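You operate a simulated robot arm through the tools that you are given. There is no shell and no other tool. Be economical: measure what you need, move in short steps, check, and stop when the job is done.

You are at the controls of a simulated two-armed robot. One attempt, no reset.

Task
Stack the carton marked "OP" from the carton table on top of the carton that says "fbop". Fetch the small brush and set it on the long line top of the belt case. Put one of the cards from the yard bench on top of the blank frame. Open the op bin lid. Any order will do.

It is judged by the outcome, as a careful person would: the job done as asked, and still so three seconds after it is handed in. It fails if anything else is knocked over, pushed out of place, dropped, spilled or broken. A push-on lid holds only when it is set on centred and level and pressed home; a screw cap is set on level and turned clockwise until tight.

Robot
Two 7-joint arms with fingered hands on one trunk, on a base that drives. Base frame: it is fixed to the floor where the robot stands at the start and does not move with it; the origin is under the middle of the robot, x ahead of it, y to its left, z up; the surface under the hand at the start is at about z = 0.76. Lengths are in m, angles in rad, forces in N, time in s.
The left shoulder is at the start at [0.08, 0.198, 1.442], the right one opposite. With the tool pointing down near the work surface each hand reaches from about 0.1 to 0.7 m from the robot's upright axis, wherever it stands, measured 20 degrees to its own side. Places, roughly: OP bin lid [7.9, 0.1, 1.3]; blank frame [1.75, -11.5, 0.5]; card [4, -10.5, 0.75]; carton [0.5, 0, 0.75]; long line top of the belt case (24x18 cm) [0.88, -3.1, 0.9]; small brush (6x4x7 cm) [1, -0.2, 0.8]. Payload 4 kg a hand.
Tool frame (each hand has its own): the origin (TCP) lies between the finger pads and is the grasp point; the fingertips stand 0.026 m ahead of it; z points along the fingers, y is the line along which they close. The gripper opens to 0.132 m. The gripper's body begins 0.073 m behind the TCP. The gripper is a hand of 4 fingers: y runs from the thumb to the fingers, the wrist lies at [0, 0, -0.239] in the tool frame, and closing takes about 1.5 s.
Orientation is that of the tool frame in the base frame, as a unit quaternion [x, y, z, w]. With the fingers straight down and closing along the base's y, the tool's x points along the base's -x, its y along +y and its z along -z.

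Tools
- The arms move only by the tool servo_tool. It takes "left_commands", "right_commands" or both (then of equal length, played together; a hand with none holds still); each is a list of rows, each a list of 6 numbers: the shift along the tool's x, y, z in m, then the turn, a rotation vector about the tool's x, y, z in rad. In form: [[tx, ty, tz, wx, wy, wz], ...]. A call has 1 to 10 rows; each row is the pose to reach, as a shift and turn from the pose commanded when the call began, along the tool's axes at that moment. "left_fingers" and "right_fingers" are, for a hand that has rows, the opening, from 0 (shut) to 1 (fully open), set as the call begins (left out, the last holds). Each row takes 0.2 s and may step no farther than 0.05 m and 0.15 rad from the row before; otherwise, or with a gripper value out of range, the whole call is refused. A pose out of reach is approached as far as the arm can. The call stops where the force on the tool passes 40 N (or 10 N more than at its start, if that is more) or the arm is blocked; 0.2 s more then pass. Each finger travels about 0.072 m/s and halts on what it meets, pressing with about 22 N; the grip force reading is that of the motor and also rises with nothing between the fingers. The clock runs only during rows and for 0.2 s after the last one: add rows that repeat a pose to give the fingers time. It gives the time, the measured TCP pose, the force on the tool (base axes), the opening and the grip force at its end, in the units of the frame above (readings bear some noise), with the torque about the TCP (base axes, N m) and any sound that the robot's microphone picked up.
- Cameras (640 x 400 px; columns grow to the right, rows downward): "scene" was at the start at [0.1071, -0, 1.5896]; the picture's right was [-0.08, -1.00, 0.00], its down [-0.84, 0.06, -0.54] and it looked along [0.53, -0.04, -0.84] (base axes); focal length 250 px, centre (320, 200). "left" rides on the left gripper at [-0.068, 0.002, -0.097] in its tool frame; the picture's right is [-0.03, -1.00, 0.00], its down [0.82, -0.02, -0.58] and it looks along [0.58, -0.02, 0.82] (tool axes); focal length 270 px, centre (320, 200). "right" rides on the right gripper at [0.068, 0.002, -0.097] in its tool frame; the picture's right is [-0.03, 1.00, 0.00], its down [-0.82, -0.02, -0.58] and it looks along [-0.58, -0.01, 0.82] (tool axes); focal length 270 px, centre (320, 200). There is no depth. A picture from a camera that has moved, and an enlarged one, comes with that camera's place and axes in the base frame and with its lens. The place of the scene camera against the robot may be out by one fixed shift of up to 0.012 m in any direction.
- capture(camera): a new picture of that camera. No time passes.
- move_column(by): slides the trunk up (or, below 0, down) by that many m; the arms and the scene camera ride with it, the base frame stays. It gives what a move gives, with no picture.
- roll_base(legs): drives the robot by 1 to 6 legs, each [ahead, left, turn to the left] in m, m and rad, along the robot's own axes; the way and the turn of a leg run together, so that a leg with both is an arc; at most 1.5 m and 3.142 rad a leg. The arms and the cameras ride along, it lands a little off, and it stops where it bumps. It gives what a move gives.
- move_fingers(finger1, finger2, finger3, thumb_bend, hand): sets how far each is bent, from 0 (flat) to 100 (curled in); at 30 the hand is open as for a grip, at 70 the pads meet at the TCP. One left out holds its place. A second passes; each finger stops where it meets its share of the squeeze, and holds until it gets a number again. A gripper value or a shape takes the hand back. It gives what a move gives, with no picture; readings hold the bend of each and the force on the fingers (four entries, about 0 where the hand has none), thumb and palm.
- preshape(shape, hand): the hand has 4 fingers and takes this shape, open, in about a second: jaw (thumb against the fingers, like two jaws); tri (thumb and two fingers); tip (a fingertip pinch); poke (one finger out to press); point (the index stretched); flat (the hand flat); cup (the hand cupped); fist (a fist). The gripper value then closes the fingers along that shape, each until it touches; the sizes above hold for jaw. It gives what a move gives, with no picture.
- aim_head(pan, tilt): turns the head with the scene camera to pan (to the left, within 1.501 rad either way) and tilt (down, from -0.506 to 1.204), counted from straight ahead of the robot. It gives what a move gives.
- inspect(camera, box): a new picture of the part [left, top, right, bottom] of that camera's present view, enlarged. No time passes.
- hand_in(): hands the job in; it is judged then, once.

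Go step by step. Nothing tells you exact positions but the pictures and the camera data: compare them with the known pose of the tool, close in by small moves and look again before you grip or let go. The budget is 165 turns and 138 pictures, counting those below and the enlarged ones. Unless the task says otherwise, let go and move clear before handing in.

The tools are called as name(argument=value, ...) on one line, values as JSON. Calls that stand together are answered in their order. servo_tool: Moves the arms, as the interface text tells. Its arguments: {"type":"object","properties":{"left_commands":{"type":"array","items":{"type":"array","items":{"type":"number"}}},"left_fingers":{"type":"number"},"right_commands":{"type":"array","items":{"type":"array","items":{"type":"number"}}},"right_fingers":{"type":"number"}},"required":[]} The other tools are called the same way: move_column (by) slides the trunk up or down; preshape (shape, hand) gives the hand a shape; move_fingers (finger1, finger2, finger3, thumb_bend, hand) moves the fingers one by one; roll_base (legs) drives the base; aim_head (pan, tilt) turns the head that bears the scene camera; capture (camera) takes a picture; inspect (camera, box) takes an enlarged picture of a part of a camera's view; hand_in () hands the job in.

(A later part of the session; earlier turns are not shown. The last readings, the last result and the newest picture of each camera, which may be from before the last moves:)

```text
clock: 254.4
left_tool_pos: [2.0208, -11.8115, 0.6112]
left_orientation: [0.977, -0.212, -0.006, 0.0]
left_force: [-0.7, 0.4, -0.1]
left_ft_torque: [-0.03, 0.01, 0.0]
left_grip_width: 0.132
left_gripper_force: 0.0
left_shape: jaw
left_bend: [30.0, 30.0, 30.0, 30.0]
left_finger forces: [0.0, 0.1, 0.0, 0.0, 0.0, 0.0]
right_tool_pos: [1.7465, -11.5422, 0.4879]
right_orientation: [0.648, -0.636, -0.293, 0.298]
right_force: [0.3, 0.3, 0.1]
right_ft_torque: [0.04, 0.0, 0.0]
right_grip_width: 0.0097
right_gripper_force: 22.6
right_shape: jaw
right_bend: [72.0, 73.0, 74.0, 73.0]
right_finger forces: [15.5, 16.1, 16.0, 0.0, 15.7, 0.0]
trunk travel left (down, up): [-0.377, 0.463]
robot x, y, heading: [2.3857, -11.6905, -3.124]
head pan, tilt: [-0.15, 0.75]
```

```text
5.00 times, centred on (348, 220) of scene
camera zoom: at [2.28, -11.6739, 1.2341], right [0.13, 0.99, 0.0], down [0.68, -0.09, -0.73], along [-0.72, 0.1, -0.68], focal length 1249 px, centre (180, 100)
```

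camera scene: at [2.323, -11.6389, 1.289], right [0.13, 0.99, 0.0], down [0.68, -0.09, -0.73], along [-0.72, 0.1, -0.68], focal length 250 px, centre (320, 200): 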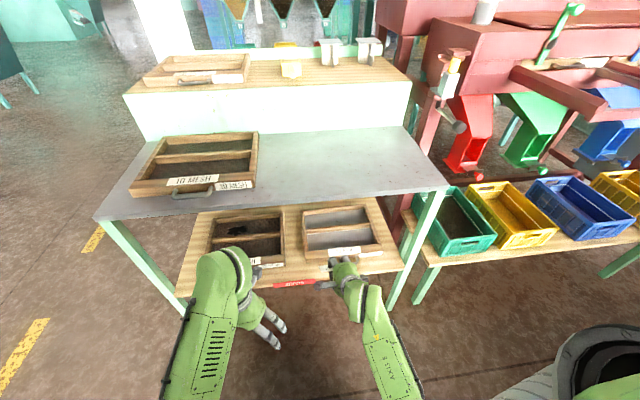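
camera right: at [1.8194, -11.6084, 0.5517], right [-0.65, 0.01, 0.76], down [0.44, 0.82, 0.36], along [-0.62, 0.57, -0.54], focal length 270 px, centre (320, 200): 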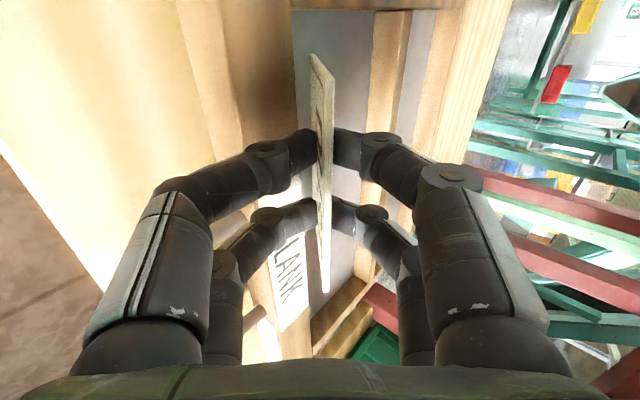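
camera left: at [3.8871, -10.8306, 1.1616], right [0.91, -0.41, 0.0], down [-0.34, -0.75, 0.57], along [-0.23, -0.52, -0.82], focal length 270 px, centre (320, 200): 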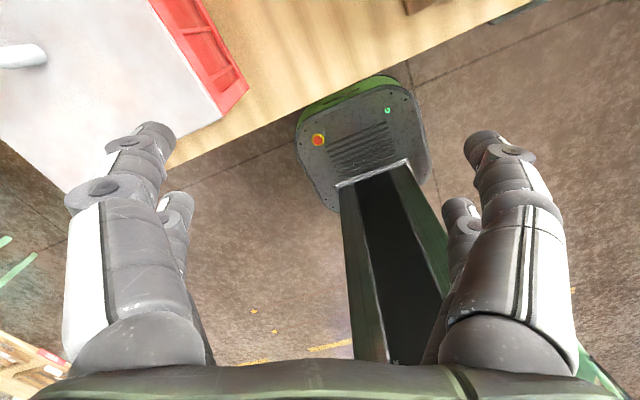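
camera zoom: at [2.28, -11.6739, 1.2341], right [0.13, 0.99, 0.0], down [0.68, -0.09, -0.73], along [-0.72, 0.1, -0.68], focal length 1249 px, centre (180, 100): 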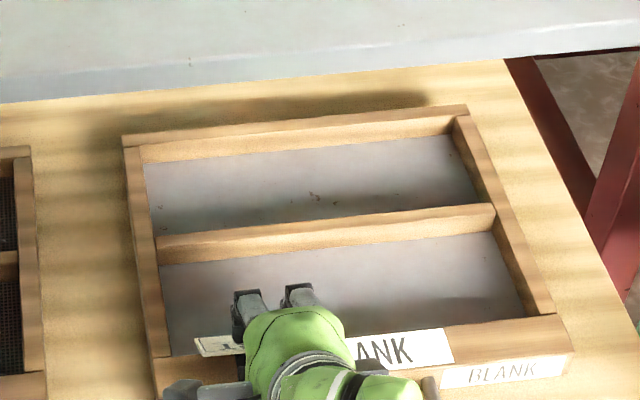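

The card's far edge is right at the rail's inner edge. I'll lower 8 mm more and open part way.

move_column(by=-0.008)

servo_tool(right_commands=[[0, 0, 0, 0, 0, 0], [0, 0, 0, 0, 0, 0], [0, 0, 0, 0, 0, 0], [0, 0, 0, 0, 0, 0]], right_fingers=0.5)

capture(camera="right")

inspect(camera="scene", box=[300, 180, 396, 260])

```text
clock: 255.0
left_tool_pos: [2.0202, -11.8114, 0.6025]
left_orientation: [0.977, -0.211, -0.006, 0.001]
left_force: [0.8, -0.2, 0.0]
left_ft_torque: [-0.04, -0.03, 0.01]
left_grip_width: 0.1317
left_gripper_force: 0.0
left_shape: jaw
left_bend: [30.0, 30.0, 30.0, 30.0]
left_finger forces: [0.1, 0.1, 0.1, 0.0, 0.1, 0.0]
right_tool_pos: [1.7462, -11.5409, 0.4799]
right_orientation: [0.648, -0.637, -0.292, 0.298]
right_force: [0.5, -0.1, -0.3]
right_ft_torque: [-0.02, 0.03, -0.01]
right_grip_width: 0.0097
right_gripper_force: 22.3
right_shape: jaw
right_bend: [72.0, 73.0, 74.0, 73.0]
right_finger forces: [15.4, 16.2, 15.8, 0.1, 15.7, 0.0]
trunk travel left (down, up): [-0.369, 0.471]
robot x, y, heading: [2.386, -11.6901, -3.123]
head pan, tilt: [-0.15, 0.75]
```

```text
clock: 256.0
left_tool_pos: [2.0224, -11.8129, 0.6041]
left_orientation: [0.977, -0.212, -0.006, -0.001]
left_force: [0.2, 0.3, -0.3]
left_ft_torque: [0.02, -0.01, 0.0]
left_grip_width: 0.1318
left_gripper_force: 0.1
left_shape: jaw
left_bend: [30.0, 30.0, 30.0, 30.0]
left_finger forces: [0.0, 0.1, 0.0, 0.1, 0.0, 0.0]
right_tool_pos: [1.7453, -11.5414, 0.4851]
right_orientation: [0.647, -0.635, -0.296, 0.3]
right_force: [-5.7, 0.0, 27.7]
right_ft_torque: [-0.04, -0.02, -0.03]
right_grip_width: 0.0501
right_gripper_force: 0.1
right_shape: jaw
right_bend: [73.0, 73.0, 77.0, 75.0]
right_finger forces: [0.0, 0.0, 13.2, 0.0, 13.7, 0.0]
trunk travel left (down, up): [-0.369, 0.471]
robot x, y, heading: [2.3833, -11.6877, -3.124]
head pan, tilt: [-0.15, 0.75]
```

```text
37 pictures are left
camera right: at [1.8192, -11.6088, 0.5483], right [-0.64, 0.01, 0.76], down [0.44, 0.82, 0.36], along [-0.63, 0.57, -0.54], focal length 270 px, centre (320, 200)
```

right: 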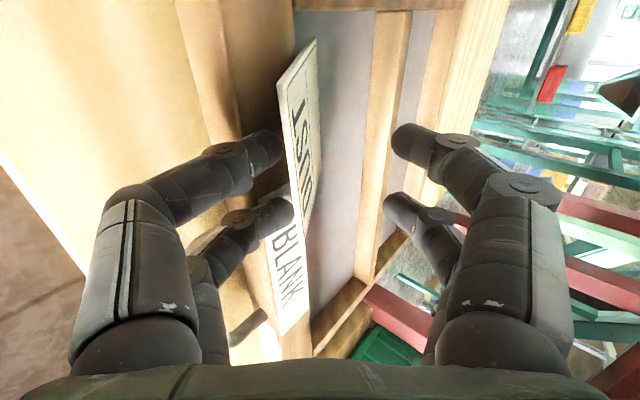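

```text
5.00 times, centred on (348, 220) of scene
camera zoom: at [2.2833, -11.6748, 1.2267], right [0.13, 0.99, 0.0], down [0.67, -0.09, -0.73], along [-0.73, 0.1, -0.68], focal length 1249 px, centre (180, 100)
```

zoom: 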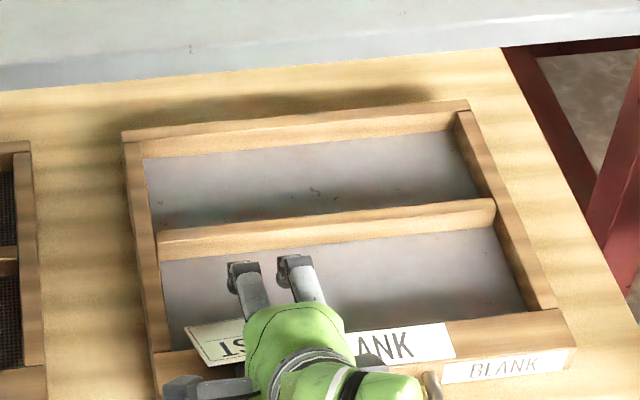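

The card rests on the lower digits and the rail, leaning inward. I'll withdraw the hand straight back in small steps and watch the card.

servo_tool(right_commands=[[0, -0.0065, -0.0076, 0, 0, 0], [0, -0.013, -0.0152, 0, 0, 0]])

capture(camera="right")

```text
clock: 256.6
left_tool_pos: [2.0208, -11.8107, 0.6021]
left_orientation: [0.977, -0.212, -0.004, 0.0]
left_force: [-0.3, 0.3, -0.6]
left_ft_torque: [-0.04, -0.04, 0.01]
left_grip_width: 0.1322
left_gripper_force: 0.0
left_shape: jaw
left_bend: [30.0, 30.0, 30.0, 30.0]
left_finger forces: [0.0, 0.0, 0.0, 0.0, 0.1, 0.0]
right_tool_pos: [1.7699, -11.5396, 0.4742]
right_orientation: [0.65, -0.638, -0.289, 0.294]
right_force: [-0.2, 0.0, -0.8]
right_ft_torque: [-0.02, 0.03, -0.01]
right_grip_width: 0.0658
right_gripper_force: 0.0
right_shape: jaw
right_bend: [73.0, 73.0, 73.0, 70.0]
right_finger forces: [0.0, 0.0, 0.5, 0.0, 0.0, 0.0]
trunk travel left (down, up): [-0.369, 0.471]
robot x, y, heading: [2.3847, -11.6884, -3.12]
head pan, tilt: [-0.15, 0.75]
```

```text
35 pictures are left
camera right: at [1.8416, -11.6079, 0.5391], right [-0.66, 0.01, 0.75], down [0.43, 0.82, 0.37], along [-0.61, 0.57, -0.55], focal length 270 px, centre (320, 200)
```

right: 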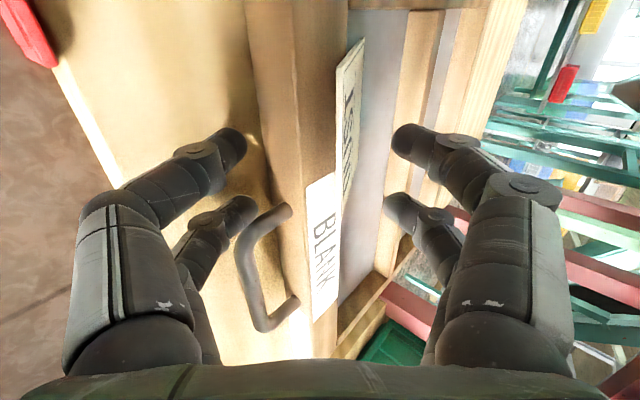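

servo_tool(right_commands=[[0, -0.025, -0.03, 0, 0, 0], [0, -0.05, -0.06, 0, 0, 0], [0, -0.07, -0.09, 0, 0, 0]])

inspect(camera="scene", box=[300, 190, 396, 260])

capture(camera="right")

```text
clock: 257.4
left_tool_pos: [2.0216, -11.8125, 0.603]
left_orientation: [0.978, -0.21, -0.005, -0.001]
left_force: [-0.3, 0.2, -0.2]
left_ft_torque: [0.0, 0.0, 0.0]
left_grip_width: 0.1321
left_gripper_force: 0.1
left_shape: jaw
left_bend: [30.0, 30.0, 30.0, 30.0]
left_finger forces: [0.0, 0.0, 0.0, 0.0, 0.0, 0.0]
right_tool_pos: [1.8795, -11.5315, 0.4914]
right_orientation: [0.65, -0.636, -0.291, 0.297]
right_force: [0.5, -0.4, -0.3]
right_ft_torque: [-0.01, 0.04, 0.02]
right_grip_width: 0.0657
right_gripper_force: 0.1
right_shape: jaw
right_bend: [73.0, 73.0, 73.0, 70.0]
right_finger forces: [0.0, 0.0, 0.1, 0.0, 0.0, 0.2]
right hand out of reach, approached as far as the arm can: row 2, 3
trunk travel left (down, up): [-0.369, 0.471]
robot x, y, heading: [2.3834, -11.6904, -3.123]
head pan, tilt: [-0.15, 0.75]
```

```text
5.71 times, centred on (348, 225) of scene
camera zoom: at [2.2808, -11.6736, 1.2262], right [0.13, 0.99, 0.0], down [0.68, -0.09, -0.73], along [-0.73, 0.1, -0.68], focal length 1427 px, centre (160, 57)
```

zoom: 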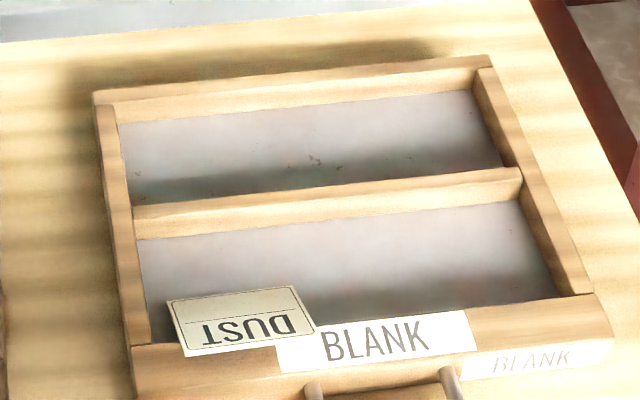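

```text
33 pictures are left
camera right: at [1.9528, -11.5988, 0.5558], right [-0.65, 0.01, 0.76], down [0.43, 0.83, 0.36], along [-0.62, 0.56, -0.54], focal length 270 px, centre (320, 200)
```

right: 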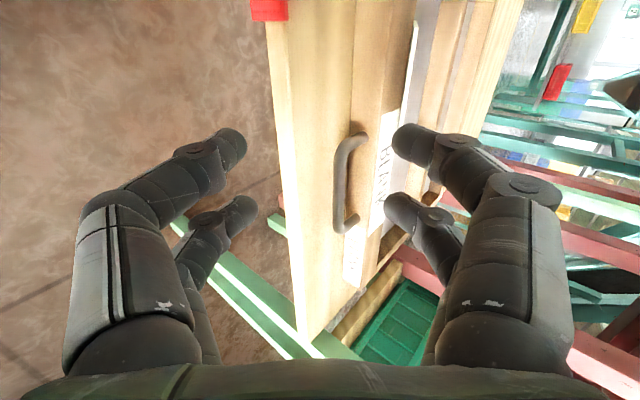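

The DUST card now lies face-up, resting on the BLANK frame's front rail and panel. I'll back away, raise the trunk and head for the OP bin via the known aisle.

roll_base(legs=[[-0.3, 0, 0]])

move_column(by=0.4)

roll_base(legs=[[0, 0, -1.58], [0, 0.2, 0], [1.4, 0, 0]])

inspect(camera="scene", box=[0, 0, 640, 400])

```text
clock: 259.5
left_tool_pos: [2.3208, -11.8078, 0.6028]
left_orientation: [0.977, -0.212, -0.006, -0.001]
left_force: [-0.6, 0.0, 0.2]
left_ft_torque: [-0.01, 0.0, 0.0]
left_grip_width: 0.1319
left_gripper_force: 0.1
left_shape: jaw
left_bend: [30.0, 30.0, 30.0, 30.0]
left_finger forces: [0.0, 0.0, 0.0, 0.0, 0.0, 0.0]
right_tool_pos: [2.1794, -11.5271, 0.4919]
right_orientation: [0.65, -0.635, -0.292, 0.299]
right_force: [0.0, 0.2, 0.2]
right_ft_torque: [-0.01, 0.0, 0.01]
right_grip_width: 0.0658
right_gripper_force: 0.1
right_shape: jaw
right_bend: [73.0, 73.0, 73.0, 70.0]
right_finger forces: [0.0, 0.0, 0.0, 0.0, 0.0, 0.0]
trunk travel left (down, up): [-0.369, 0.471]
robot x, y, heading: [2.6838, -11.6861, -3.129]
head pan, tilt: [-0.15, 0.75]
```

```text
clock: 263.3
left_tool_pos: [2.3196, -11.8064, 1.0031]
left_orientation: [0.977, -0.212, -0.005, 0.0]
left_force: [-0.1, 1.2, -0.7]
left_ft_torque: [-0.01, -0.01, 0.02]
left_grip_width: 0.1317
left_gripper_force: 0.1
left_shape: jaw
left_bend: [30.0, 30.0, 30.0, 30.0]
left_finger forces: [0.0, 0.1, 0.1, 0.0, 0.0, 0.0]
right_tool_pos: [2.1789, -11.5269, 0.8909]
right_orientation: [0.65, -0.636, -0.291, 0.298]
right_force: [-0.1, 0.4, 0.8]
right_ft_torque: [0.0, 0.01, 0.0]
right_grip_width: 0.0658
right_gripper_force: 0.1
right_shape: jaw
right_bend: [73.0, 73.0, 73.0, 70.0]
right_finger forces: [0.1, 0.0, 0.0, 0.0, 0.0, 0.0]
trunk travel left (down, up): [-0.769, 0.071]
robot x, y, heading: [2.683, -11.6846, -3.125]
head pan, tilt: [-0.15, 0.75]
```

```text
clock: 275.2
left_tool_pos: [2.3326, -9.958, 1.0031]
left_orientation: [-0.546, 0.837, 0.005, 0.003]
left_force: [0.7, -0.1, -0.1]
left_ft_torque: [-0.02, 0.02, -0.03]
left_grip_width: 0.1317
left_gripper_force: 0.0
left_shape: jaw
left_bend: [30.0, 30.0, 30.0, 30.0]
left_finger forces: [0.0, 0.0, 0.0, 0.1, 0.0, 0.0]
right_tool_pos: [2.6101, -9.8136, 0.8916]
right_orientation: [-0.016, 0.908, 0.418, -0.007]
right_force: [0.9, 0.8, 0.3]
right_ft_torque: [0.03, -0.03, 0.01]
right_grip_width: 0.0659
right_gripper_force: 0.1
right_shape: jaw
right_bend: [73.0, 73.0, 73.0, 70.0]
right_finger forces: [0.1, 0.1, 0.0, 0.1, 0.0, 0.0]
trunk travel left (down, up): [-0.769, 0.071]
robot x, y, heading: [2.4609, -10.3205, 1.598]
head pan, tilt: [-0.15, 0.75]
```

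```text
1.00 times, centred on (320, 200) of scene (not enlarged: the box is as wide or as high as the picture)
camera zoom: at [2.4757, -10.2035, 1.6262], right [0.99, -0.12, 0.0], down [-0.08, -0.68, -0.73], along [0.09, 0.73, -0.68], focal length 250 px, centre (320, 200)
```

zoom: 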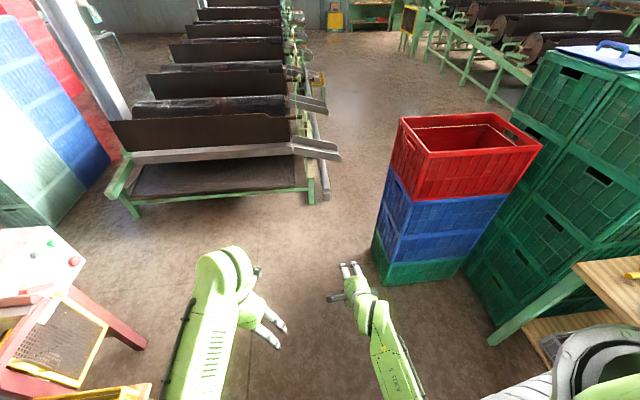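

The way straight north is too narrow between the chute and the crates. I'll go back west by the corridor I already used.

roll_base(legs=[[1.07, 0, -0.03], [0, 0, 1.57], [0, -0.23, 0]])

```text
clock: 285.8
left_tool_pos: [2.0845, -9.1388, 1.0019]
left_orientation: [0.975, -0.224, -0.005, -0.002]
left_force: [-0.1, -0.2, 0.6]
left_ft_torque: [0.02, 0.04, -0.01]
left_grip_width: 0.1318
left_gripper_force: 0.1
left_shape: jaw
left_bend: [30.0, 30.0, 30.0, 30.0]
left_finger forces: [0.0, 0.0, 0.1, 0.0, 0.0, 0.1]
right_tool_pos: [1.9496, -8.8548, 0.8908]
right_orientation: [-0.642, 0.643, 0.296, -0.293]
right_force: [0.1, -0.2, -0.2]
right_ft_torque: [-0.03, 0.02, 0.02]
right_grip_width: 0.0658
right_gripper_force: 0.1
right_shape: jaw
right_bend: [73.0, 73.0, 73.0, 70.0]
right_finger forces: [0.0, 0.1, 0.1, 0.0, 0.1, 0.1]
trunk travel left (down, up): [-0.769, 0.071]
robot x, y, heading: [2.4537, -9.0229, 3.142]
head pan, tilt: [-0.15, 0.75]
```

roll_base(legs=[[1.2, 0, 0]])

roll_base(legs=[[1.5, 0, 0], [0.3, 0, 0], [0, 0, -1.571]])

```text
clock: 291.8
left_tool_pos: [0.9002, -9.1184, 1.0016]
left_orientation: [0.974, -0.227, -0.006, 0.0]
left_force: [-1.0, -0.2, -0.2]
left_ft_torque: [-0.02, 0.0, -0.01]
left_grip_width: 0.132
left_gripper_force: 0.0
left_shape: jaw
left_bend: [30.0, 30.0, 30.0, 30.0]
left_finger forces: [0.0, 0.0, 0.0, 0.0, 0.0, 0.0]
right_tool_pos: [0.7667, -8.8348, 0.8917]
right_orientation: [-0.639, 0.646, 0.296, -0.293]
right_force: [0.8, -0.3, 0.0]
right_ft_torque: [-0.03, -0.03, 0.01]
right_grip_width: 0.0657
right_gripper_force: 0.0
right_shape: jaw
right_bend: [73.0, 73.0, 73.0, 70.0]
right_finger forces: [0.0, 0.0, 0.0, 0.1, 0.0, 0.0]
trunk travel left (down, up): [-0.769, 0.071]
robot x, y, heading: [1.2668, -9.0089, 3.122]
head pan, tilt: [-0.15, 0.75]
```

```text
clock: 304.7
left_tool_pos: [-0.6499, -8.6346, 1.0024]
left_orientation: [-0.541, 0.841, 0.003, 0.004]
left_force: [-0.3, 1.1, 1.0]
left_ft_torque: [-0.03, -0.01, -0.01]
left_grip_width: 0.1322
left_gripper_force: 0.1
left_shape: jaw
left_bend: [30.0, 30.0, 30.0, 30.0]
left_finger forces: [0.0, 0.1, 0.0, 0.1, 0.0, 0.0]
right_tool_pos: [-0.3702, -8.4917, 0.89]
right_orientation: [-0.009, 0.909, 0.416, -0.004]
right_force: [0.0, -0.2, 0.0]
right_ft_torque: [0.02, 0.02, 0.03]
right_grip_width: 0.0656
right_gripper_force: 0.1
right_shape: jaw
right_bend: [73.0, 73.0, 73.0, 70.0]
right_finger forces: [0.0, 0.0, 0.1, 0.1, 0.1, 0.0]
trunk travel left (down, up): [-0.769, 0.071]
robot x, y, heading: [-0.528, -8.9982, 1.59]
head pan, tilt: [-0.15, 0.75]
```

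roll_base(legs=[[1.5, 0, -0.015], [1.5, 0, 0], [1.0, 0, 0]])

roll_base(legs=[[1.5, 0, 0], [1.5, 0, 0], [0.55, 0, 0], [0, 0, -1.57]])

aim_head(pan=0.1, tilt=0.35)

capture(camera="scene")

```text
clock: 324.1
left_tool_pos: [-0.67, -4.5945, 1.0028]
left_orientation: [-0.533, 0.846, 0.004, 0.004]
left_force: [0.3, 0.4, 0.0]
left_ft_torque: [-0.02, -0.02, -0.04]
left_grip_width: 0.1322
left_gripper_force: 0.0
left_shape: jaw
left_bend: [30.0, 30.0, 30.0, 30.0]
left_finger forces: [0.1, 0.1, 0.0, 0.0, 0.0, 0.0]
right_tool_pos: [-0.3858, -4.4578, 0.8911]
right_orientation: [-0.001, 0.909, 0.417, -0.001]
right_force: [-0.5, 0.2, 0.6]
right_ft_torque: [-0.02, 0.01, -0.01]
right_grip_width: 0.066
right_gripper_force: 0.1
right_shape: jaw
right_bend: [73.0, 73.0, 73.0, 70.0]
right_finger forces: [0.1, 0.0, 0.0, 0.0, 0.1, 0.0]
trunk travel left (down, up): [-0.769, 0.071]
robot x, y, heading: [-0.557, -4.961, 1.568]
head pan, tilt: [-0.15, 0.75]
```

```text
clock: 345.2
left_tool_pos: [-0.1612, -1.2867, 1.0024]
left_orientation: [0.234, 0.972, 0.0, 0.004]
left_force: [0.4, -0.7, 0.0]
left_ft_torque: [-0.02, 0.0, 0.01]
left_grip_width: 0.1318
left_gripper_force: 0.0
left_shape: jaw
left_bend: [30.0, 30.0, 30.0, 30.0]
left_finger forces: [0.1, 0.0, 0.0, 0.0, 0.1, 0.0]
right_tool_pos: [-0.0314, -1.5715, 0.8912]
right_orientation: [0.651, 0.634, 0.291, 0.298]
right_force: [-1.3, 0.0, 0.7]
right_ft_torque: [-0.02, 0.0, 0.01]
right_grip_width: 0.0658
right_gripper_force: 0.0
right_shape: jaw
right_bend: [73.0, 73.0, 73.0, 70.0]
right_finger forces: [0.1, 0.0, 0.0, 0.0, 0.1, 0.0]
trunk travel left (down, up): [-0.769, 0.071]
robot x, y, heading: [-0.5307, -1.3931, -0.03]
head pan, tilt: [-0.15, 0.75]
```

```text
clock: 346.1
left_tool_pos: [-0.1612, -1.2866, 1.0019]
left_orientation: [0.233, 0.972, -0.001, 0.004]
left_force: [0.3, 0.3, -0.8]
left_ft_torque: [-0.01, 0.06, 0.03]
left_grip_width: 0.1323
left_gripper_force: 0.0
left_shape: jaw
left_bend: [30.0, 30.0, 30.0, 30.0]
left_finger forces: [0.0, 0.0, 0.0, 0.1, 0.0, 0.0]
right_tool_pos: [-0.0329, -1.5724, 0.8911]
right_orientation: [0.651, 0.635, 0.29, 0.298]
right_force: [0.0, 0.2, -0.8]
right_ft_torque: [-0.02, 0.03, 0.03]
right_grip_width: 0.0658
right_gripper_force: 0.0
right_shape: jaw
right_bend: [73.0, 73.0, 73.0, 70.0]
right_finger forces: [0.0, 0.0, 0.0, 0.1, 0.0, 0.0]
trunk travel left (down, up): [-0.769, 0.071]
robot x, y, heading: [-0.5294, -1.3927, -0.029]
head pan, tilt: [0.099, 0.351]
```

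```text
31 pictures are left
camera scene: at [-0.3991, -1.3805, 1.6617], right [0.07, -1.0, 0.0], down [-0.34, -0.02, -0.94], along [0.94, 0.07, -0.34], focal length 250 px, centre (320, 200)
```

scene: 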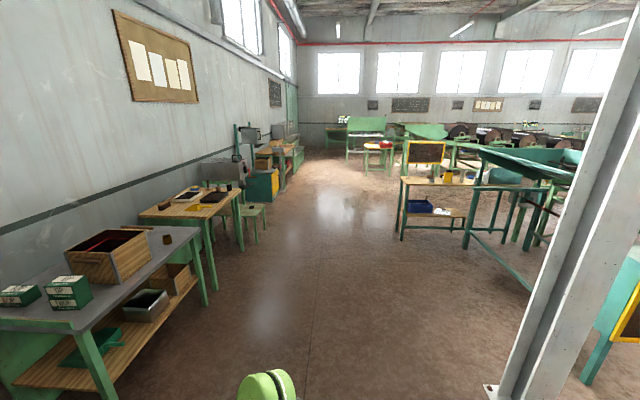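

The aisle along y ≈ -1.3 is clear. I'll drive east toward the bin.

roll_base(legs=[[1.5, 0, 0.03], [1.5, 0, 0], [1.5, 0, 0]])

capture(camera="scene")

```text
clock: 367.6
left_tool_pos: [4.3414, -1.2714, 1.0028]
left_orientation: [0.216, 0.976, 0.0, 0.005]
left_force: [-0.4, 0.2, 0.4]
left_ft_torque: [-0.02, 0.01, 0.0]
left_grip_width: 0.1317
left_gripper_force: 0.0
left_shape: jaw
left_bend: [30.0, 30.0, 30.0, 30.0]
left_finger forces: [0.0, 0.1, 0.0, 0.0, 0.0, 0.1]
right_tool_pos: [4.4806, -1.5541, 0.8918]
right_orientation: [0.639, 0.646, 0.297, 0.293]
right_force: [-0.6, -1.7, -0.4]
right_ft_torque: [0.01, 0.0, -0.01]
right_grip_width: 0.0661
right_gripper_force: 0.0
right_shape: jaw
right_bend: [73.0, 73.0, 73.0, 70.0]
right_finger forces: [0.1, 0.0, 0.1, 0.1, 0.1, 0.1]
trunk travel left (down, up): [-0.769, 0.071]
robot x, y, heading: [3.9749, -1.3923, 0.005]
head pan, tilt: [0.099, 0.351]
```

```text
30 pictures are left
camera scene: at [4.1065, -1.3748, 1.6618], right [0.11, -0.99, 0.0], down [-0.34, -0.04, -0.94], along [0.93, 0.1, -0.34], focal length 250 px, centre (320, 200)
```

scene: 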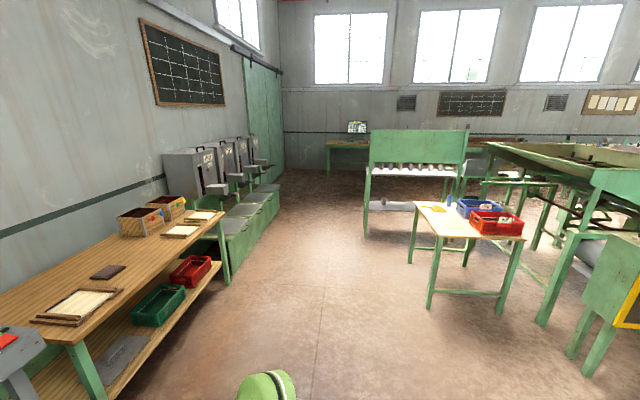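

The row of grey bins on the wall is ahead-left. I'll zoom in to find "OP".

inspect(camera="scene", box=[150, 110, 310, 230])

```text
3.33 times, centred on (230, 170) of scene
camera zoom: at [4.1065, -1.3748, 1.6618], right [0.11, -0.99, 0.0], down [-0.34, -0.04, -0.94], along [0.93, 0.1, -0.34], focal length 833 px, centre (620, 300)
```

zoom: 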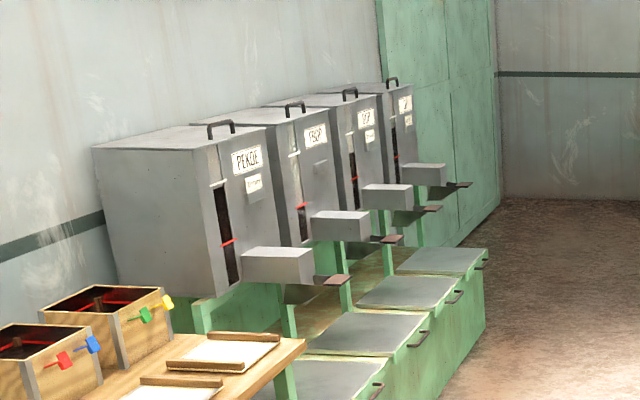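

The bins are PEKOE, FBOP, BOP and OP; OP is the farthest, with its lid handle at about (7.9, 0.09, 1.30). I'll drive in front of it.

roll_base(legs=[[1.5, 0.1, 0], [1.5, 0.05, 0], [0.95, 0, 0], [0, 0, 1.566]])

aim_head(pan=0, tilt=0.4)

capture(camera="scene")

```text
refused: leg 1 is longer than a leg can be; nothing moved
```

```text
clock: 368.3
left_tool_pos: [4.3411, -1.2726, 1.0023]
left_orientation: [0.216, 0.976, 0.0, 0.005]
left_force: [0.8, -0.1, -0.2]
left_ft_torque: [0.01, 0.01, -0.02]
left_grip_width: 0.1319
left_gripper_force: 0.1
left_shape: jaw
left_bend: [30.0, 30.0, 30.0, 30.0]
left_finger forces: [0.0, 0.0, 0.1, 0.0, 0.0, 0.1]
right_tool_pos: [4.4809, -1.5529, 0.8909]
right_orientation: [0.639, 0.646, 0.297, 0.294]
right_force: [0.1, 0.2, -0.4]
right_ft_torque: [-0.03, 0.0, -0.01]
right_grip_width: 0.0658
right_gripper_force: 0.1
right_shape: jaw
right_bend: [73.0, 73.0, 73.0, 70.0]
right_finger forces: [0.1, 0.0, 0.0, 0.0, 0.0, 0.0]
trunk travel left (down, up): [-0.769, 0.071]
robot x, y, heading: [3.9774, -1.3879, 0.012]
head pan, tilt: [0.0, 0.4]
```

```text
28 pictures are left
camera scene: at [4.1072, -1.3841, 1.6573], right [0.01, -1.0, 0.0], down [-0.39, 0.0, -0.92], along [0.92, 0.01, -0.39], focal length 250 px, centre (320, 200)
```

scene: 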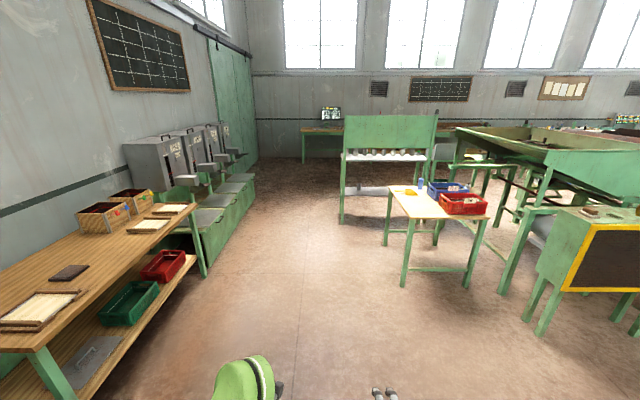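

roll_base(legs=[[0, 0.15, 0], [1.5, 0, 0], [1.5, 0, 0], [0.95, 0, 0], [0, 0, 1.56]])

capture(camera="scene")

```text
clock: 392.1
left_tool_pos: [7.8029, -0.8351, 1.0027]
left_orientation: [-0.549, 0.836, 0.003, 0.004]
left_force: [0.5, 0.3, -1.6]
left_ft_torque: [0.03, -0.03, -0.02]
left_grip_width: 0.132
left_gripper_force: 0.1
left_shape: jaw
left_bend: [30.0, 30.0, 30.0, 30.0]
left_finger forces: [0.0, 0.1, 0.0, 0.0, 0.1, 0.0]
right_tool_pos: [8.0797, -0.6878, 0.8907]
right_orientation: [-0.016, 0.909, 0.416, -0.008]
right_force: [-0.3, 0.2, -0.4]
right_ft_torque: [-0.01, 0.02, 0.05]
right_grip_width: 0.0658
right_gripper_force: 0.1
right_shape: jaw
right_bend: [73.0, 73.0, 73.0, 70.0]
right_finger forces: [0.0, 0.0, 0.1, 0.1, 0.0, 0.1]
trunk travel left (down, up): [-0.769, 0.071]
robot x, y, heading: [7.9278, -1.1976, 1.601]
head pan, tilt: [0.0, 0.4]
```

```text
27 pictures are left
camera scene: at [7.9338, -1.0684, 1.6572], right [1.0, 0.03, 0.0], down [0.01, -0.39, -0.92], along [-0.03, 0.92, -0.39], focal length 250 px, centre (320, 200)
```

scene: 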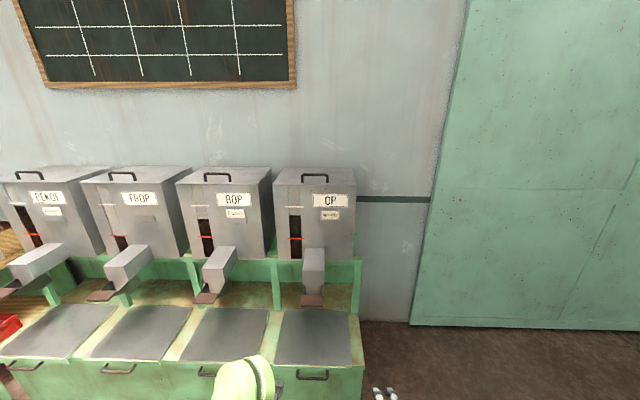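

inspect(camera="scene", box=[260, 155, 372, 225])

```text
5.71 times, centred on (316, 190) of scene
camera zoom: at [7.9338, -1.0684, 1.6572], right [1.0, 0.03, 0.0], down [0.01, -0.39, -0.92], along [-0.03, 0.92, -0.39], focal length 1427 px, centre (343, 257)
```

zoom: 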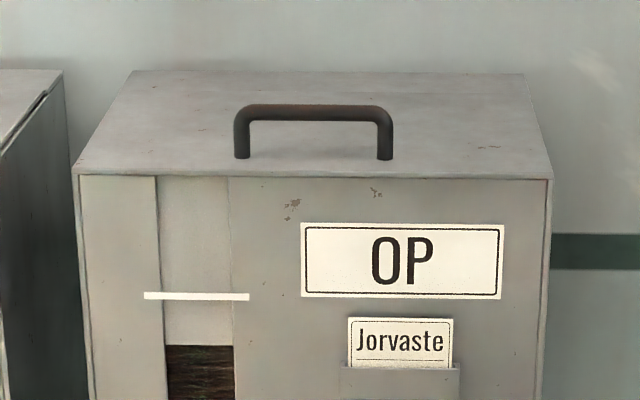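

OP's lid handle is at about (7.88, -0.03, 1.335), 11 cm wide, with the hinge presumably at the back (y ≈ 0.215). I'll raise the trunk, point the right hand down again and lift it, and tuck the left hand aside before moving in.

move_column(by=0.07)

servo_tool(right_commands=[[0, 0, 0, 0.11, 0, 0], [0, 0, 0, 0.22, 0, 0], [0, 0, 0, 0.33, 0, 0], [0, 0, 0, 0.44, 0, 0], [0, 0, 0, 0.55, 0, 0], [0, 0, 0, 0.66, 0, 0], [0, 0, 0, 0.77, 0, 0], [0, 0, 0, 0.86, 0, 0]], left_commands=[[0.03, 0.021, 0, 0, 0, 0], [0.06, 0.042, 0, 0, 0, 0], [0.09, 0.063, 0, 0, 0, 0], [0.12, 0.084, 0, 0, 0, 0], [0.15, 0.105, 0, 0, 0, 0], [0.18, 0.126, 0, 0, 0, 0], [0.21, 0.147, 0, 0, 0, 0], [0.237, 0.17, 0, 0, 0, 0]])

```text
clock: 393.2
left_tool_pos: [7.8019, -0.8353, 1.0722]
left_orientation: [-0.549, 0.836, 0.003, 0.003]
left_force: [-0.2, 0.5, -0.2]
left_ft_torque: [0.01, -0.01, 0.01]
left_grip_width: 0.1317
left_gripper_force: 0.1
left_shape: jaw
left_bend: [30.0, 30.0, 30.0, 30.0]
left_finger forces: [0.0, 0.0, 0.1, 0.1, 0.0, 0.0]
right_tool_pos: [8.079, -0.6894, 0.9607]
right_orientation: [-0.017, 0.909, 0.415, -0.008]
right_force: [-0.8, -0.3, 1.0]
right_ft_torque: [0.01, -0.01, 0.0]
right_grip_width: 0.0657
right_gripper_force: 0.0
right_shape: jaw
right_bend: [73.0, 73.0, 73.0, 70.0]
right_finger forces: [0.0, 0.1, 0.0, 0.0, 0.1, 0.0]
trunk travel left (down, up): [-0.839, 0.001]
robot x, y, heading: [7.9277, -1.1958, 1.601]
head pan, tilt: [0.0, 0.4]
```

```text
clock: 395.0
left_tool_pos: [7.6956, -0.9127, 0.9864]
left_orientation: [-0.506, 0.862, 0.014, 0.005]
left_force: [0.4, 0.7, 0.0]
left_ft_torque: [0.04, 0.0, 0.01]
left_grip_width: 0.1319
left_gripper_force: 0.0
left_shape: jaw
left_bend: [30.0, 30.0, 30.0, 30.0]
left_finger forces: [0.1, 0.0, 0.0, 0.0, 0.0, 0.0]
left hand out of reach, approached as far as the arm can: row 3, 4, 5, 6, 7, 8
right_tool_pos: [8.0794, -0.6894, 0.957]
right_orientation: [-0.018, 1.0, 0.0, 0.0]
right_force: [0.3, -0.2, 0.1]
right_ft_torque: [0.01, 0.03, 0.01]
right_grip_width: 0.0657
right_gripper_force: 0.1
right_shape: jaw
right_bend: [73.0, 73.0, 73.0, 70.0]
right_finger forces: [0.0, 0.0, 0.1, 0.1, 0.1, 0.0]
trunk travel left (down, up): [-0.839, 0.001]
robot x, y, heading: [7.9269, -1.1991, 1.602]
head pan, tilt: [0.0, 0.4]
```

The left hand would foul the next bin's spout, while there is open space to the right of OP. So I'll use the left arm for the lid and park the right hand, turning the left hand to close fore-aft and raising it.

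servo_tool(left_commands=[[-0.016, 0.003, -0.01, 0, 0, -0.14], [-0.031, 0.006, -0.02, 0, 0, -0.28], [-0.047, 0.009, -0.03, 0, 0, -0.42], [-0.062, 0.012, -0.04, 0, 0, -0.56], [-0.078, 0.015, -0.05, 0, 0, -0.7], [-0.093, 0.018, -0.06, 0, 0, -0.84], [-0.109, 0.021, -0.07, 0, 0, -0.98], [-0.124, 0.024, -0.08, 0, 0, -1.12], [-0.14, 0.027, -0.09, 0, 0, -1.26], [-0.155, 0.03, -0.1, 0, 0, -1.4]], right_commands=[[-0.005, -0.015, 0, 0, 0, 0], [-0.01, -0.03, 0, 0, 0, 0], [-0.015, -0.045, 0, 0, 0, 0], [-0.02, -0.06, 0, 0, 0, 0], [-0.025, -0.075, 0, 0, 0, 0], [-0.03, -0.09, 0, 0, 0, 0], [-0.035, -0.105, 0, 0, 0, 0], [-0.04, -0.12, 0, 0, 0, 0], [-0.045, -0.135, 0, 0, 0, 0], [-0.05, -0.15, 0, 0, 0, 0]])

servo_tool(left_commands=[[0, 0, -0.04, 0, 0, -0.12], [0, 0, -0.08, 0, 0, -0.24], [0, 0, -0.12, 0, 0, -0.36], [0, 0, -0.16, 0, 0, -0.48], [0, 0, -0.2, 0, 0, -0.6], [0, 0, -0.24, 0, 0, -0.67], [0, 0, -0.28, 0, 0, -0.67], [0, 0, -0.32, 0, 0, -0.67]])

```text
clock: 397.2
left_tool_pos: [7.7129, -0.768, 1.0853]
left_orientation: [0.959, -0.284, -0.001, -0.004]
left_force: [-0.5, 0.8, 1.0]
left_ft_torque: [0.0, 0.0, 0.01]
left_grip_width: 0.1316
left_gripper_force: 0.1
left_shape: jaw
left_bend: [30.0, 30.0, 30.0, 30.0]
left_finger forces: [0.0, 0.0, 0.1, 0.0, 0.0, 0.0]
right_tool_pos: [8.1343, -0.8375, 0.9616]
right_orientation: [-0.019, 1.0, 0.0, 0.0]
right_force: [-0.1, -0.3, -0.1]
right_ft_torque: [0.02, 0.0, -0.02]
right_grip_width: 0.0658
right_gripper_force: 0.1
right_shape: jaw
right_bend: [73.0, 73.0, 73.0, 70.0]
right_finger forces: [0.1, 0.0, 0.1, 0.0, 0.1, 0.0]
trunk travel left (down, up): [-0.839, 0.001]
robot x, y, heading: [7.9292, -1.1925, 1.602]
head pan, tilt: [0.0, 0.4]
```

```text
clock: 399.0
left_tool_pos: [7.6949, -0.641, 1.2585]
left_orientation: [0.999, 0.044, 0.001, -0.008]
left_force: [-0.2, 0.1, 0.7]
left_ft_torque: [0.02, 0.01, 0.0]
left_grip_width: 0.132
left_gripper_force: 0.1
left_shape: jaw
left_bend: [30.0, 30.0, 30.0, 30.0]
left_finger forces: [0.0, 0.0, 0.0, 0.0, 0.1, 0.0]
left hand out of reach, approached as far as the arm can: row 1, 2, 3, 4, 5, 6, 7, 8
right_tool_pos: [8.1339, -0.8393, 0.9624]
right_orientation: [-0.018, 1.0, 0.001, 0.0]
right_force: [0.2, 0.4, 0.2]
right_ft_torque: [0.01, 0.0, -0.01]
right_grip_width: 0.0659
right_gripper_force: 0.0
right_shape: jaw
right_bend: [73.0, 73.0, 73.0, 70.0]
right_finger forces: [0.1, 0.0, 0.0, 0.0, 0.1, 0.1]
trunk travel left (down, up): [-0.839, 0.001]
robot x, y, heading: [7.9299, -1.1961, 1.598]
head pan, tilt: [0.0, 0.4]
```

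With the hand pointing straight down it can't go high enough. I'll pitch the left hand 45° forward, which suits the lid's arc, and raise it.

servo_tool(left_commands=[[0, 0, 0, 0.13, 0, 0], [0, 0, 0, 0.26, 0, 0], [0, 0, 0, 0.39, 0, 0], [0, 0, 0, 0.52, 0, 0], [0, 0, 0, 0.65, 0, 0], [0, 0, 0, 0.785, 0, 0]])

servo_tool(left_commands=[[0, -0.03, -0.03, 0, 0, 0], [0, -0.06, -0.06, 0, 0, 0], [0, -0.09, -0.09, 0, 0, 0], [0, -0.11, -0.11, 0, 0, 0]])

```text
clock: 400.4
left_tool_pos: [7.6979, -0.6357, 1.2549]
left_orientation: [0.921, 0.041, -0.016, -0.387]
left_force: [-0.1, -0.7, -0.8]
left_ft_torque: [-0.04, -0.04, 0.0]
left_grip_width: 0.1319
left_gripper_force: 0.1
left_shape: jaw
left_bend: [30.0, 30.0, 30.0, 30.0]
left_finger forces: [0.0, 0.0, 0.0, 0.0, 0.1, 0.0]
right_tool_pos: [8.135, -0.8395, 0.9606]
right_orientation: [-0.018, 1.0, 0.0, 0.0]
right_force: [0.2, 0.6, -0.1]
right_ft_torque: [-0.01, 0.0, 0.01]
right_grip_width: 0.0657
right_gripper_force: 0.1
right_shape: jaw
right_bend: [73.0, 73.0, 73.0, 70.0]
right_finger forces: [0.0, 0.0, 0.0, 0.0, 0.1, 0.0]
trunk travel left (down, up): [-0.839, 0.001]
robot x, y, heading: [7.9304, -1.1983, 1.6]
head pan, tilt: [0.0, 0.4]
```

```text
clock: 401.4
left_tool_pos: [7.6987, -0.6376, 1.4088]
left_orientation: [0.921, 0.042, -0.017, -0.386]
left_force: [-0.4, -0.1, 0.3]
left_ft_torque: [0.01, 0.06, -0.01]
left_grip_width: 0.1321
left_gripper_force: 0.1
left_shape: jaw
left_bend: [30.0, 30.0, 30.0, 30.0]
left_finger forces: [0.0, 0.0, 0.1, 0.0, 0.0, 0.1]
right_tool_pos: [8.135, -0.8379, 0.9614]
right_orientation: [-0.018, 1.0, -0.001, -0.001]
right_force: [0.7, 0.0, -0.6]
right_ft_torque: [0.01, 0.01, -0.01]
right_grip_width: 0.066
right_gripper_force: 0.2
right_shape: jaw
right_bend: [73.0, 73.0, 73.0, 70.0]
right_finger forces: [0.0, 0.0, 0.0, 0.0, 0.1, 0.1]
trunk travel left (down, up): [-0.839, 0.001]
robot x, y, heading: [7.9313, -1.1976, 1.609]
head pan, tilt: [0.0, 0.4]
```

The left hand is at a good height. I'll roll in so it stops just in front of and above the handle.

roll_base(legs=[[0, 0, -0.035], [0.49, -0.16, 0]])

capture(camera="scene")

capture(camera="left")

```text
clock: 404.8
left_tool_pos: [7.8831, -0.1439, 1.4097]
left_orientation: [0.921, 0.025, -0.008, -0.388]
left_force: [-0.4, -0.3, -0.8]
left_ft_torque: [0.05, 0.01, -0.01]
left_grip_width: 0.1319
left_gripper_force: 0.0
left_shape: jaw
left_bend: [30.0, 30.0, 30.0, 30.0]
left_finger forces: [0.0, 0.0, 0.0, 0.1, 0.0, 0.1]
right_tool_pos: [8.3116, -0.359, 0.9631]
right_orientation: [0.001, 1.0, 0.001, 0.0]
right_force: [-0.8, -0.1, -0.4]
right_ft_torque: [0.01, 0.0, 0.01]
right_grip_width: 0.0657
right_gripper_force: 0.1
right_shape: jaw
right_bend: [73.0, 73.0, 73.0, 70.0]
right_finger forces: [0.0, 0.0, 0.1, 0.1, 0.0, 0.0]
trunk travel left (down, up): [-0.839, 0.001]
robot x, y, heading: [8.0988, -0.7127, 1.566]
head pan, tilt: [0.0, 0.4]
```

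```text
25 pictures are left
camera scene: at [8.1009, -0.5829, 1.7275], right [1.0, -0.01, 0.0], down [0.0, -0.39, -0.92], along [0.01, 0.92, -0.39], focal length 250 px, centre (320, 200)
```

scene: 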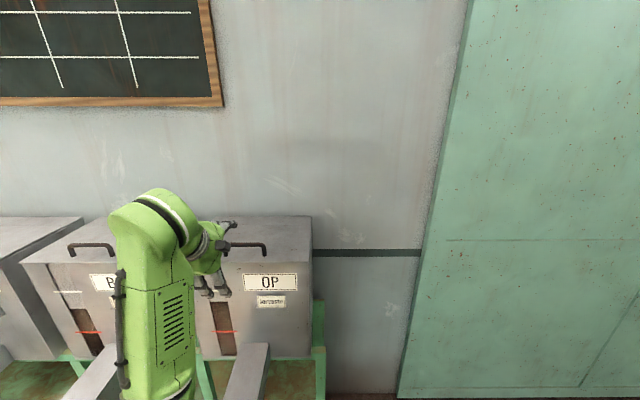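

```text
24 pictures are left
camera left: at [7.8188, -0.2167, 1.4751], right [-0.06, 0.7, 0.71], down [0.83, -0.36, 0.42], along [0.55, 0.62, -0.56], focal length 270 px, centre (320, 200)
```

left: 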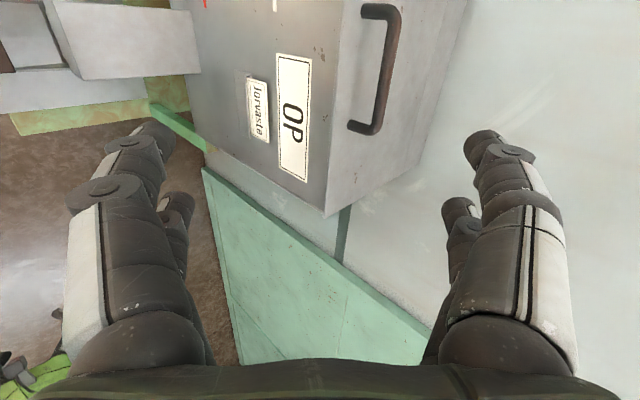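

inspect(camera="scene", box=[190, 205, 318, 285])

inspect(camera="left", box=[300, 0, 460, 150])

```text
5.00 times, centred on (254, 245) of scene
camera zoom: at [8.1009, -0.5829, 1.7275], right [1.0, -0.01, 0.0], down [0.0, -0.39, -0.92], along [0.01, 0.92, -0.39], focal length 1249 px, centre (650, -25)
```

zoom: 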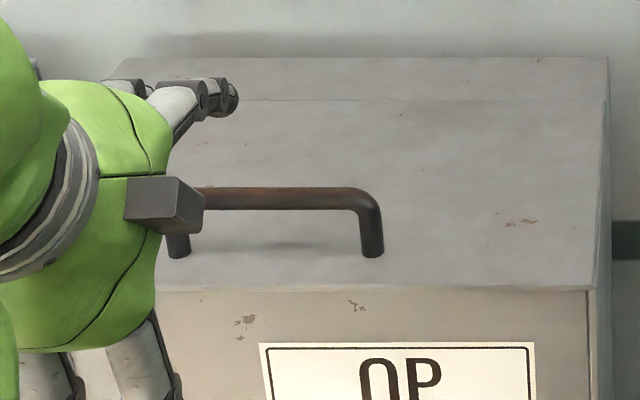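

```text
2.67 times, centred on (380, 75) of left
camera zoom: at [7.8188, -0.2167, 1.4751], right [-0.06, 0.7, 0.71], down [0.83, -0.36, 0.42], along [0.55, 0.62, -0.56], focal length 721 px, centre (160, 533)
```

zoom: 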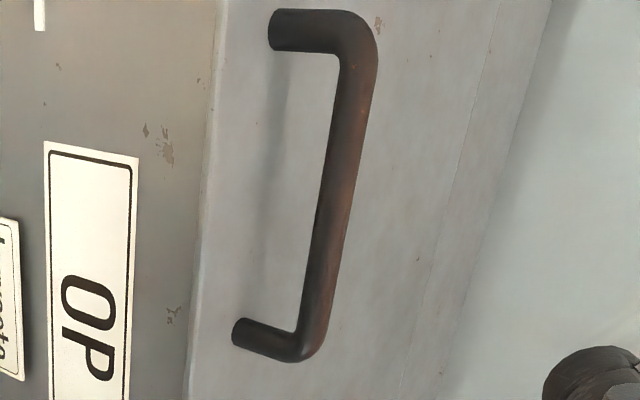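

Refined: the bar is at (7.88, 0.064, 1.307), the lid top at 1.264 and the hinge line at y ≈ 0.267. I'll line up along the 45° approach and stop just short to check.

servo_tool(left_commands=[[0.002, -0.02, 0.03, 0, 0, 0], [0.004, -0.04, 0.06, 0, 0, 0], [0.006, -0.0714, 0.09, 0, 0, 0], [0.008, -0.0714, 0.13, 0, 0, 0], [0.008, -0.0714, 0.165, 0, 0, 0]], left_fingers=0.5)

capture(camera="left")

inspect(camera="scene", box=[190, 195, 318, 285])

```text
clock: 406.0
left_tool_pos: [7.8837, 0.0294, 1.3432]
left_orientation: [0.922, 0.025, -0.009, -0.387]
left_force: [0.3, 0.1, 0.1]
left_ft_torque: [0.03, 0.02, 0.02]
left_grip_width: 0.0665
left_gripper_force: 0.1
left_shape: jaw
left_bend: [73.0, 73.0, 73.0, 70.0]
left_finger forces: [0.0, 0.0, 0.0, 0.0, 0.1, 0.0]
right_tool_pos: [8.3112, -0.3559, 0.9615]
right_orientation: [0.001, 1.0, -0.001, 0.001]
right_force: [-0.2, -0.5, -0.5]
right_ft_torque: [-0.04, -0.02, 0.03]
right_grip_width: 0.0656
right_gripper_force: 0.0
right_shape: jaw
right_bend: [73.0, 73.0, 73.0, 70.0]
right_finger forces: [0.0, 0.0, 0.0, 0.1, 0.0, 0.0]
trunk travel left (down, up): [-0.839, 0.001]
robot x, y, heading: [8.0937, -0.7063, 1.566]
head pan, tilt: [0.0, 0.4]
```

```text
21 pictures are left
camera left: at [7.8193, -0.0439, 1.4085], right [-0.06, 0.7, 0.71], down [0.83, -0.35, 0.42], along [0.55, 0.62, -0.56], focal length 270 px, centre (320, 200)
```

left: 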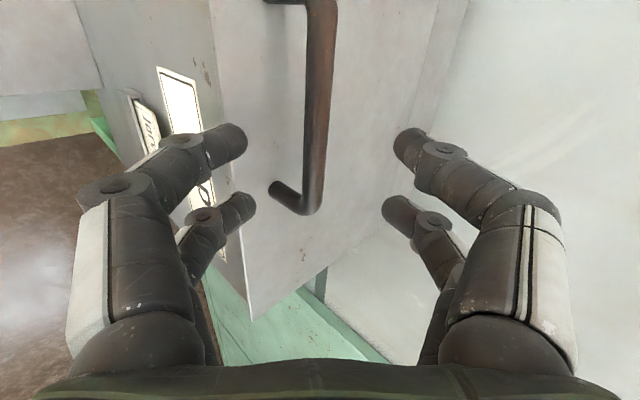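

```text
4.44 times, centred on (254, 240) of scene
camera zoom: at [8.1014, -0.5783, 1.7271], right [1.0, -0.01, 0.0], down [0.0, -0.39, -0.92], along [0.01, 0.92, -0.39], focal length 1110 px, centre (613, 22)
```

zoom: 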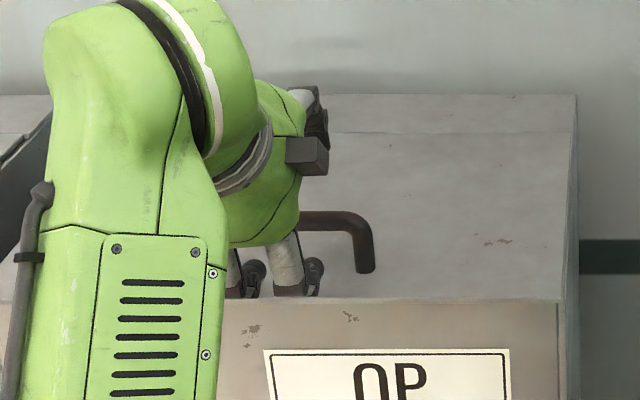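

The bar is centred between the digits, but the hand is 2 cm too far right. I'll shift, advance the last 4 cm and close.

servo_tool(left_commands=[[-0.009, 0, 0.01, 0, 0, 0], [-0.018, 0, 0.02, 0, 0, 0], [-0.018, 0.002, 0.032, 0, 0, 0], [-0.018, 0.003, 0.042, 0, 0, 0]])

servo_tool(left_commands=[[0, 0, 0, 0, 0, 0], [0, 0, 0, 0, 0, 0], [0, 0, 0, 0, 0, 0], [0, 0, 0, 0, 0, 0], [0, 0, 0, 0, 0, 0]], left_fingers=0)

capture(camera="left")

```text
clock: 407.0
left_tool_pos: [7.8628, 0.0511, 1.3152]
left_orientation: [0.921, 0.025, -0.01, -0.388]
left_force: [0.2, 0.4, 5.9]
left_ft_torque: [-0.05, 0.0, 0.02]
left_grip_width: 0.0638
left_gripper_force: 0.1
left_shape: jaw
left_bend: [74.0, 74.0, 73.0, 70.0]
left_finger forces: [2.8, 2.6, 0.0, 0.1, 0.0, 0.0]
right_tool_pos: [8.3118, -0.3588, 0.9624]
right_orientation: [0.001, 1.0, 0.001, 0.0]
right_force: [0.8, 0.2, -0.2]
right_ft_torque: [0.02, 0.0, -0.03]
right_grip_width: 0.0658
right_gripper_force: 0.0
right_shape: jaw
right_bend: [73.0, 73.0, 73.0, 70.0]
right_finger forces: [0.1, 0.0, 0.0, 0.0, 0.1, 0.0]
trunk travel left (down, up): [-0.839, 0.001]
robot x, y, heading: [8.0929, -0.707, 1.565]
head pan, tilt: [0.0, 0.4]
```

```text
clock: 408.2
left_tool_pos: [7.8624, 0.0579, 1.3128]
left_orientation: [0.921, 0.024, -0.01, -0.388]
left_force: [-2.0, 20.3, 17.5]
left_ft_torque: [0.31, 0.26, 0.05]
left_grip_width: 0.0004
left_gripper_force: 22.4
left_shape: jaw
left_bend: [76.0, 76.0, 61.0, 67.0]
left_finger forces: [12.1, 11.9, 19.8, 0.0, 24.8, 0.0]
right_tool_pos: [8.3119, -0.3544, 0.9604]
right_orientation: [0.0, 1.0, -0.002, 0.0]
right_force: [-0.2, 0.7, -1.2]
right_ft_torque: [0.01, 0.0, 0.01]
right_grip_width: 0.0656
right_gripper_force: 0.1
right_shape: jaw
right_bend: [73.0, 73.0, 73.0, 70.0]
right_finger forces: [0.0, 0.1, 0.1, 0.1, 0.1, 0.1]
trunk travel left (down, up): [-0.839, 0.001]
robot x, y, heading: [8.0932, -0.7064, 1.567]
head pan, tilt: [0.0, 0.4]
```

```text
19 pictures are left
camera left: at [7.8002, -0.0158, 1.3785], right [-0.06, 0.7, 0.72], down [0.83, -0.36, 0.42], along [0.55, 0.62, -0.56], focal length 270 px, centre (320, 200)
```

left: 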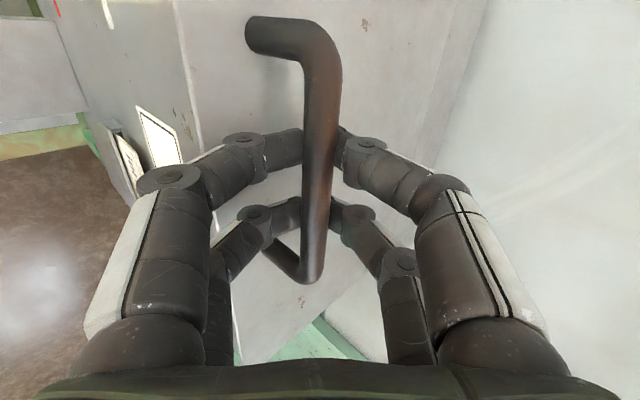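

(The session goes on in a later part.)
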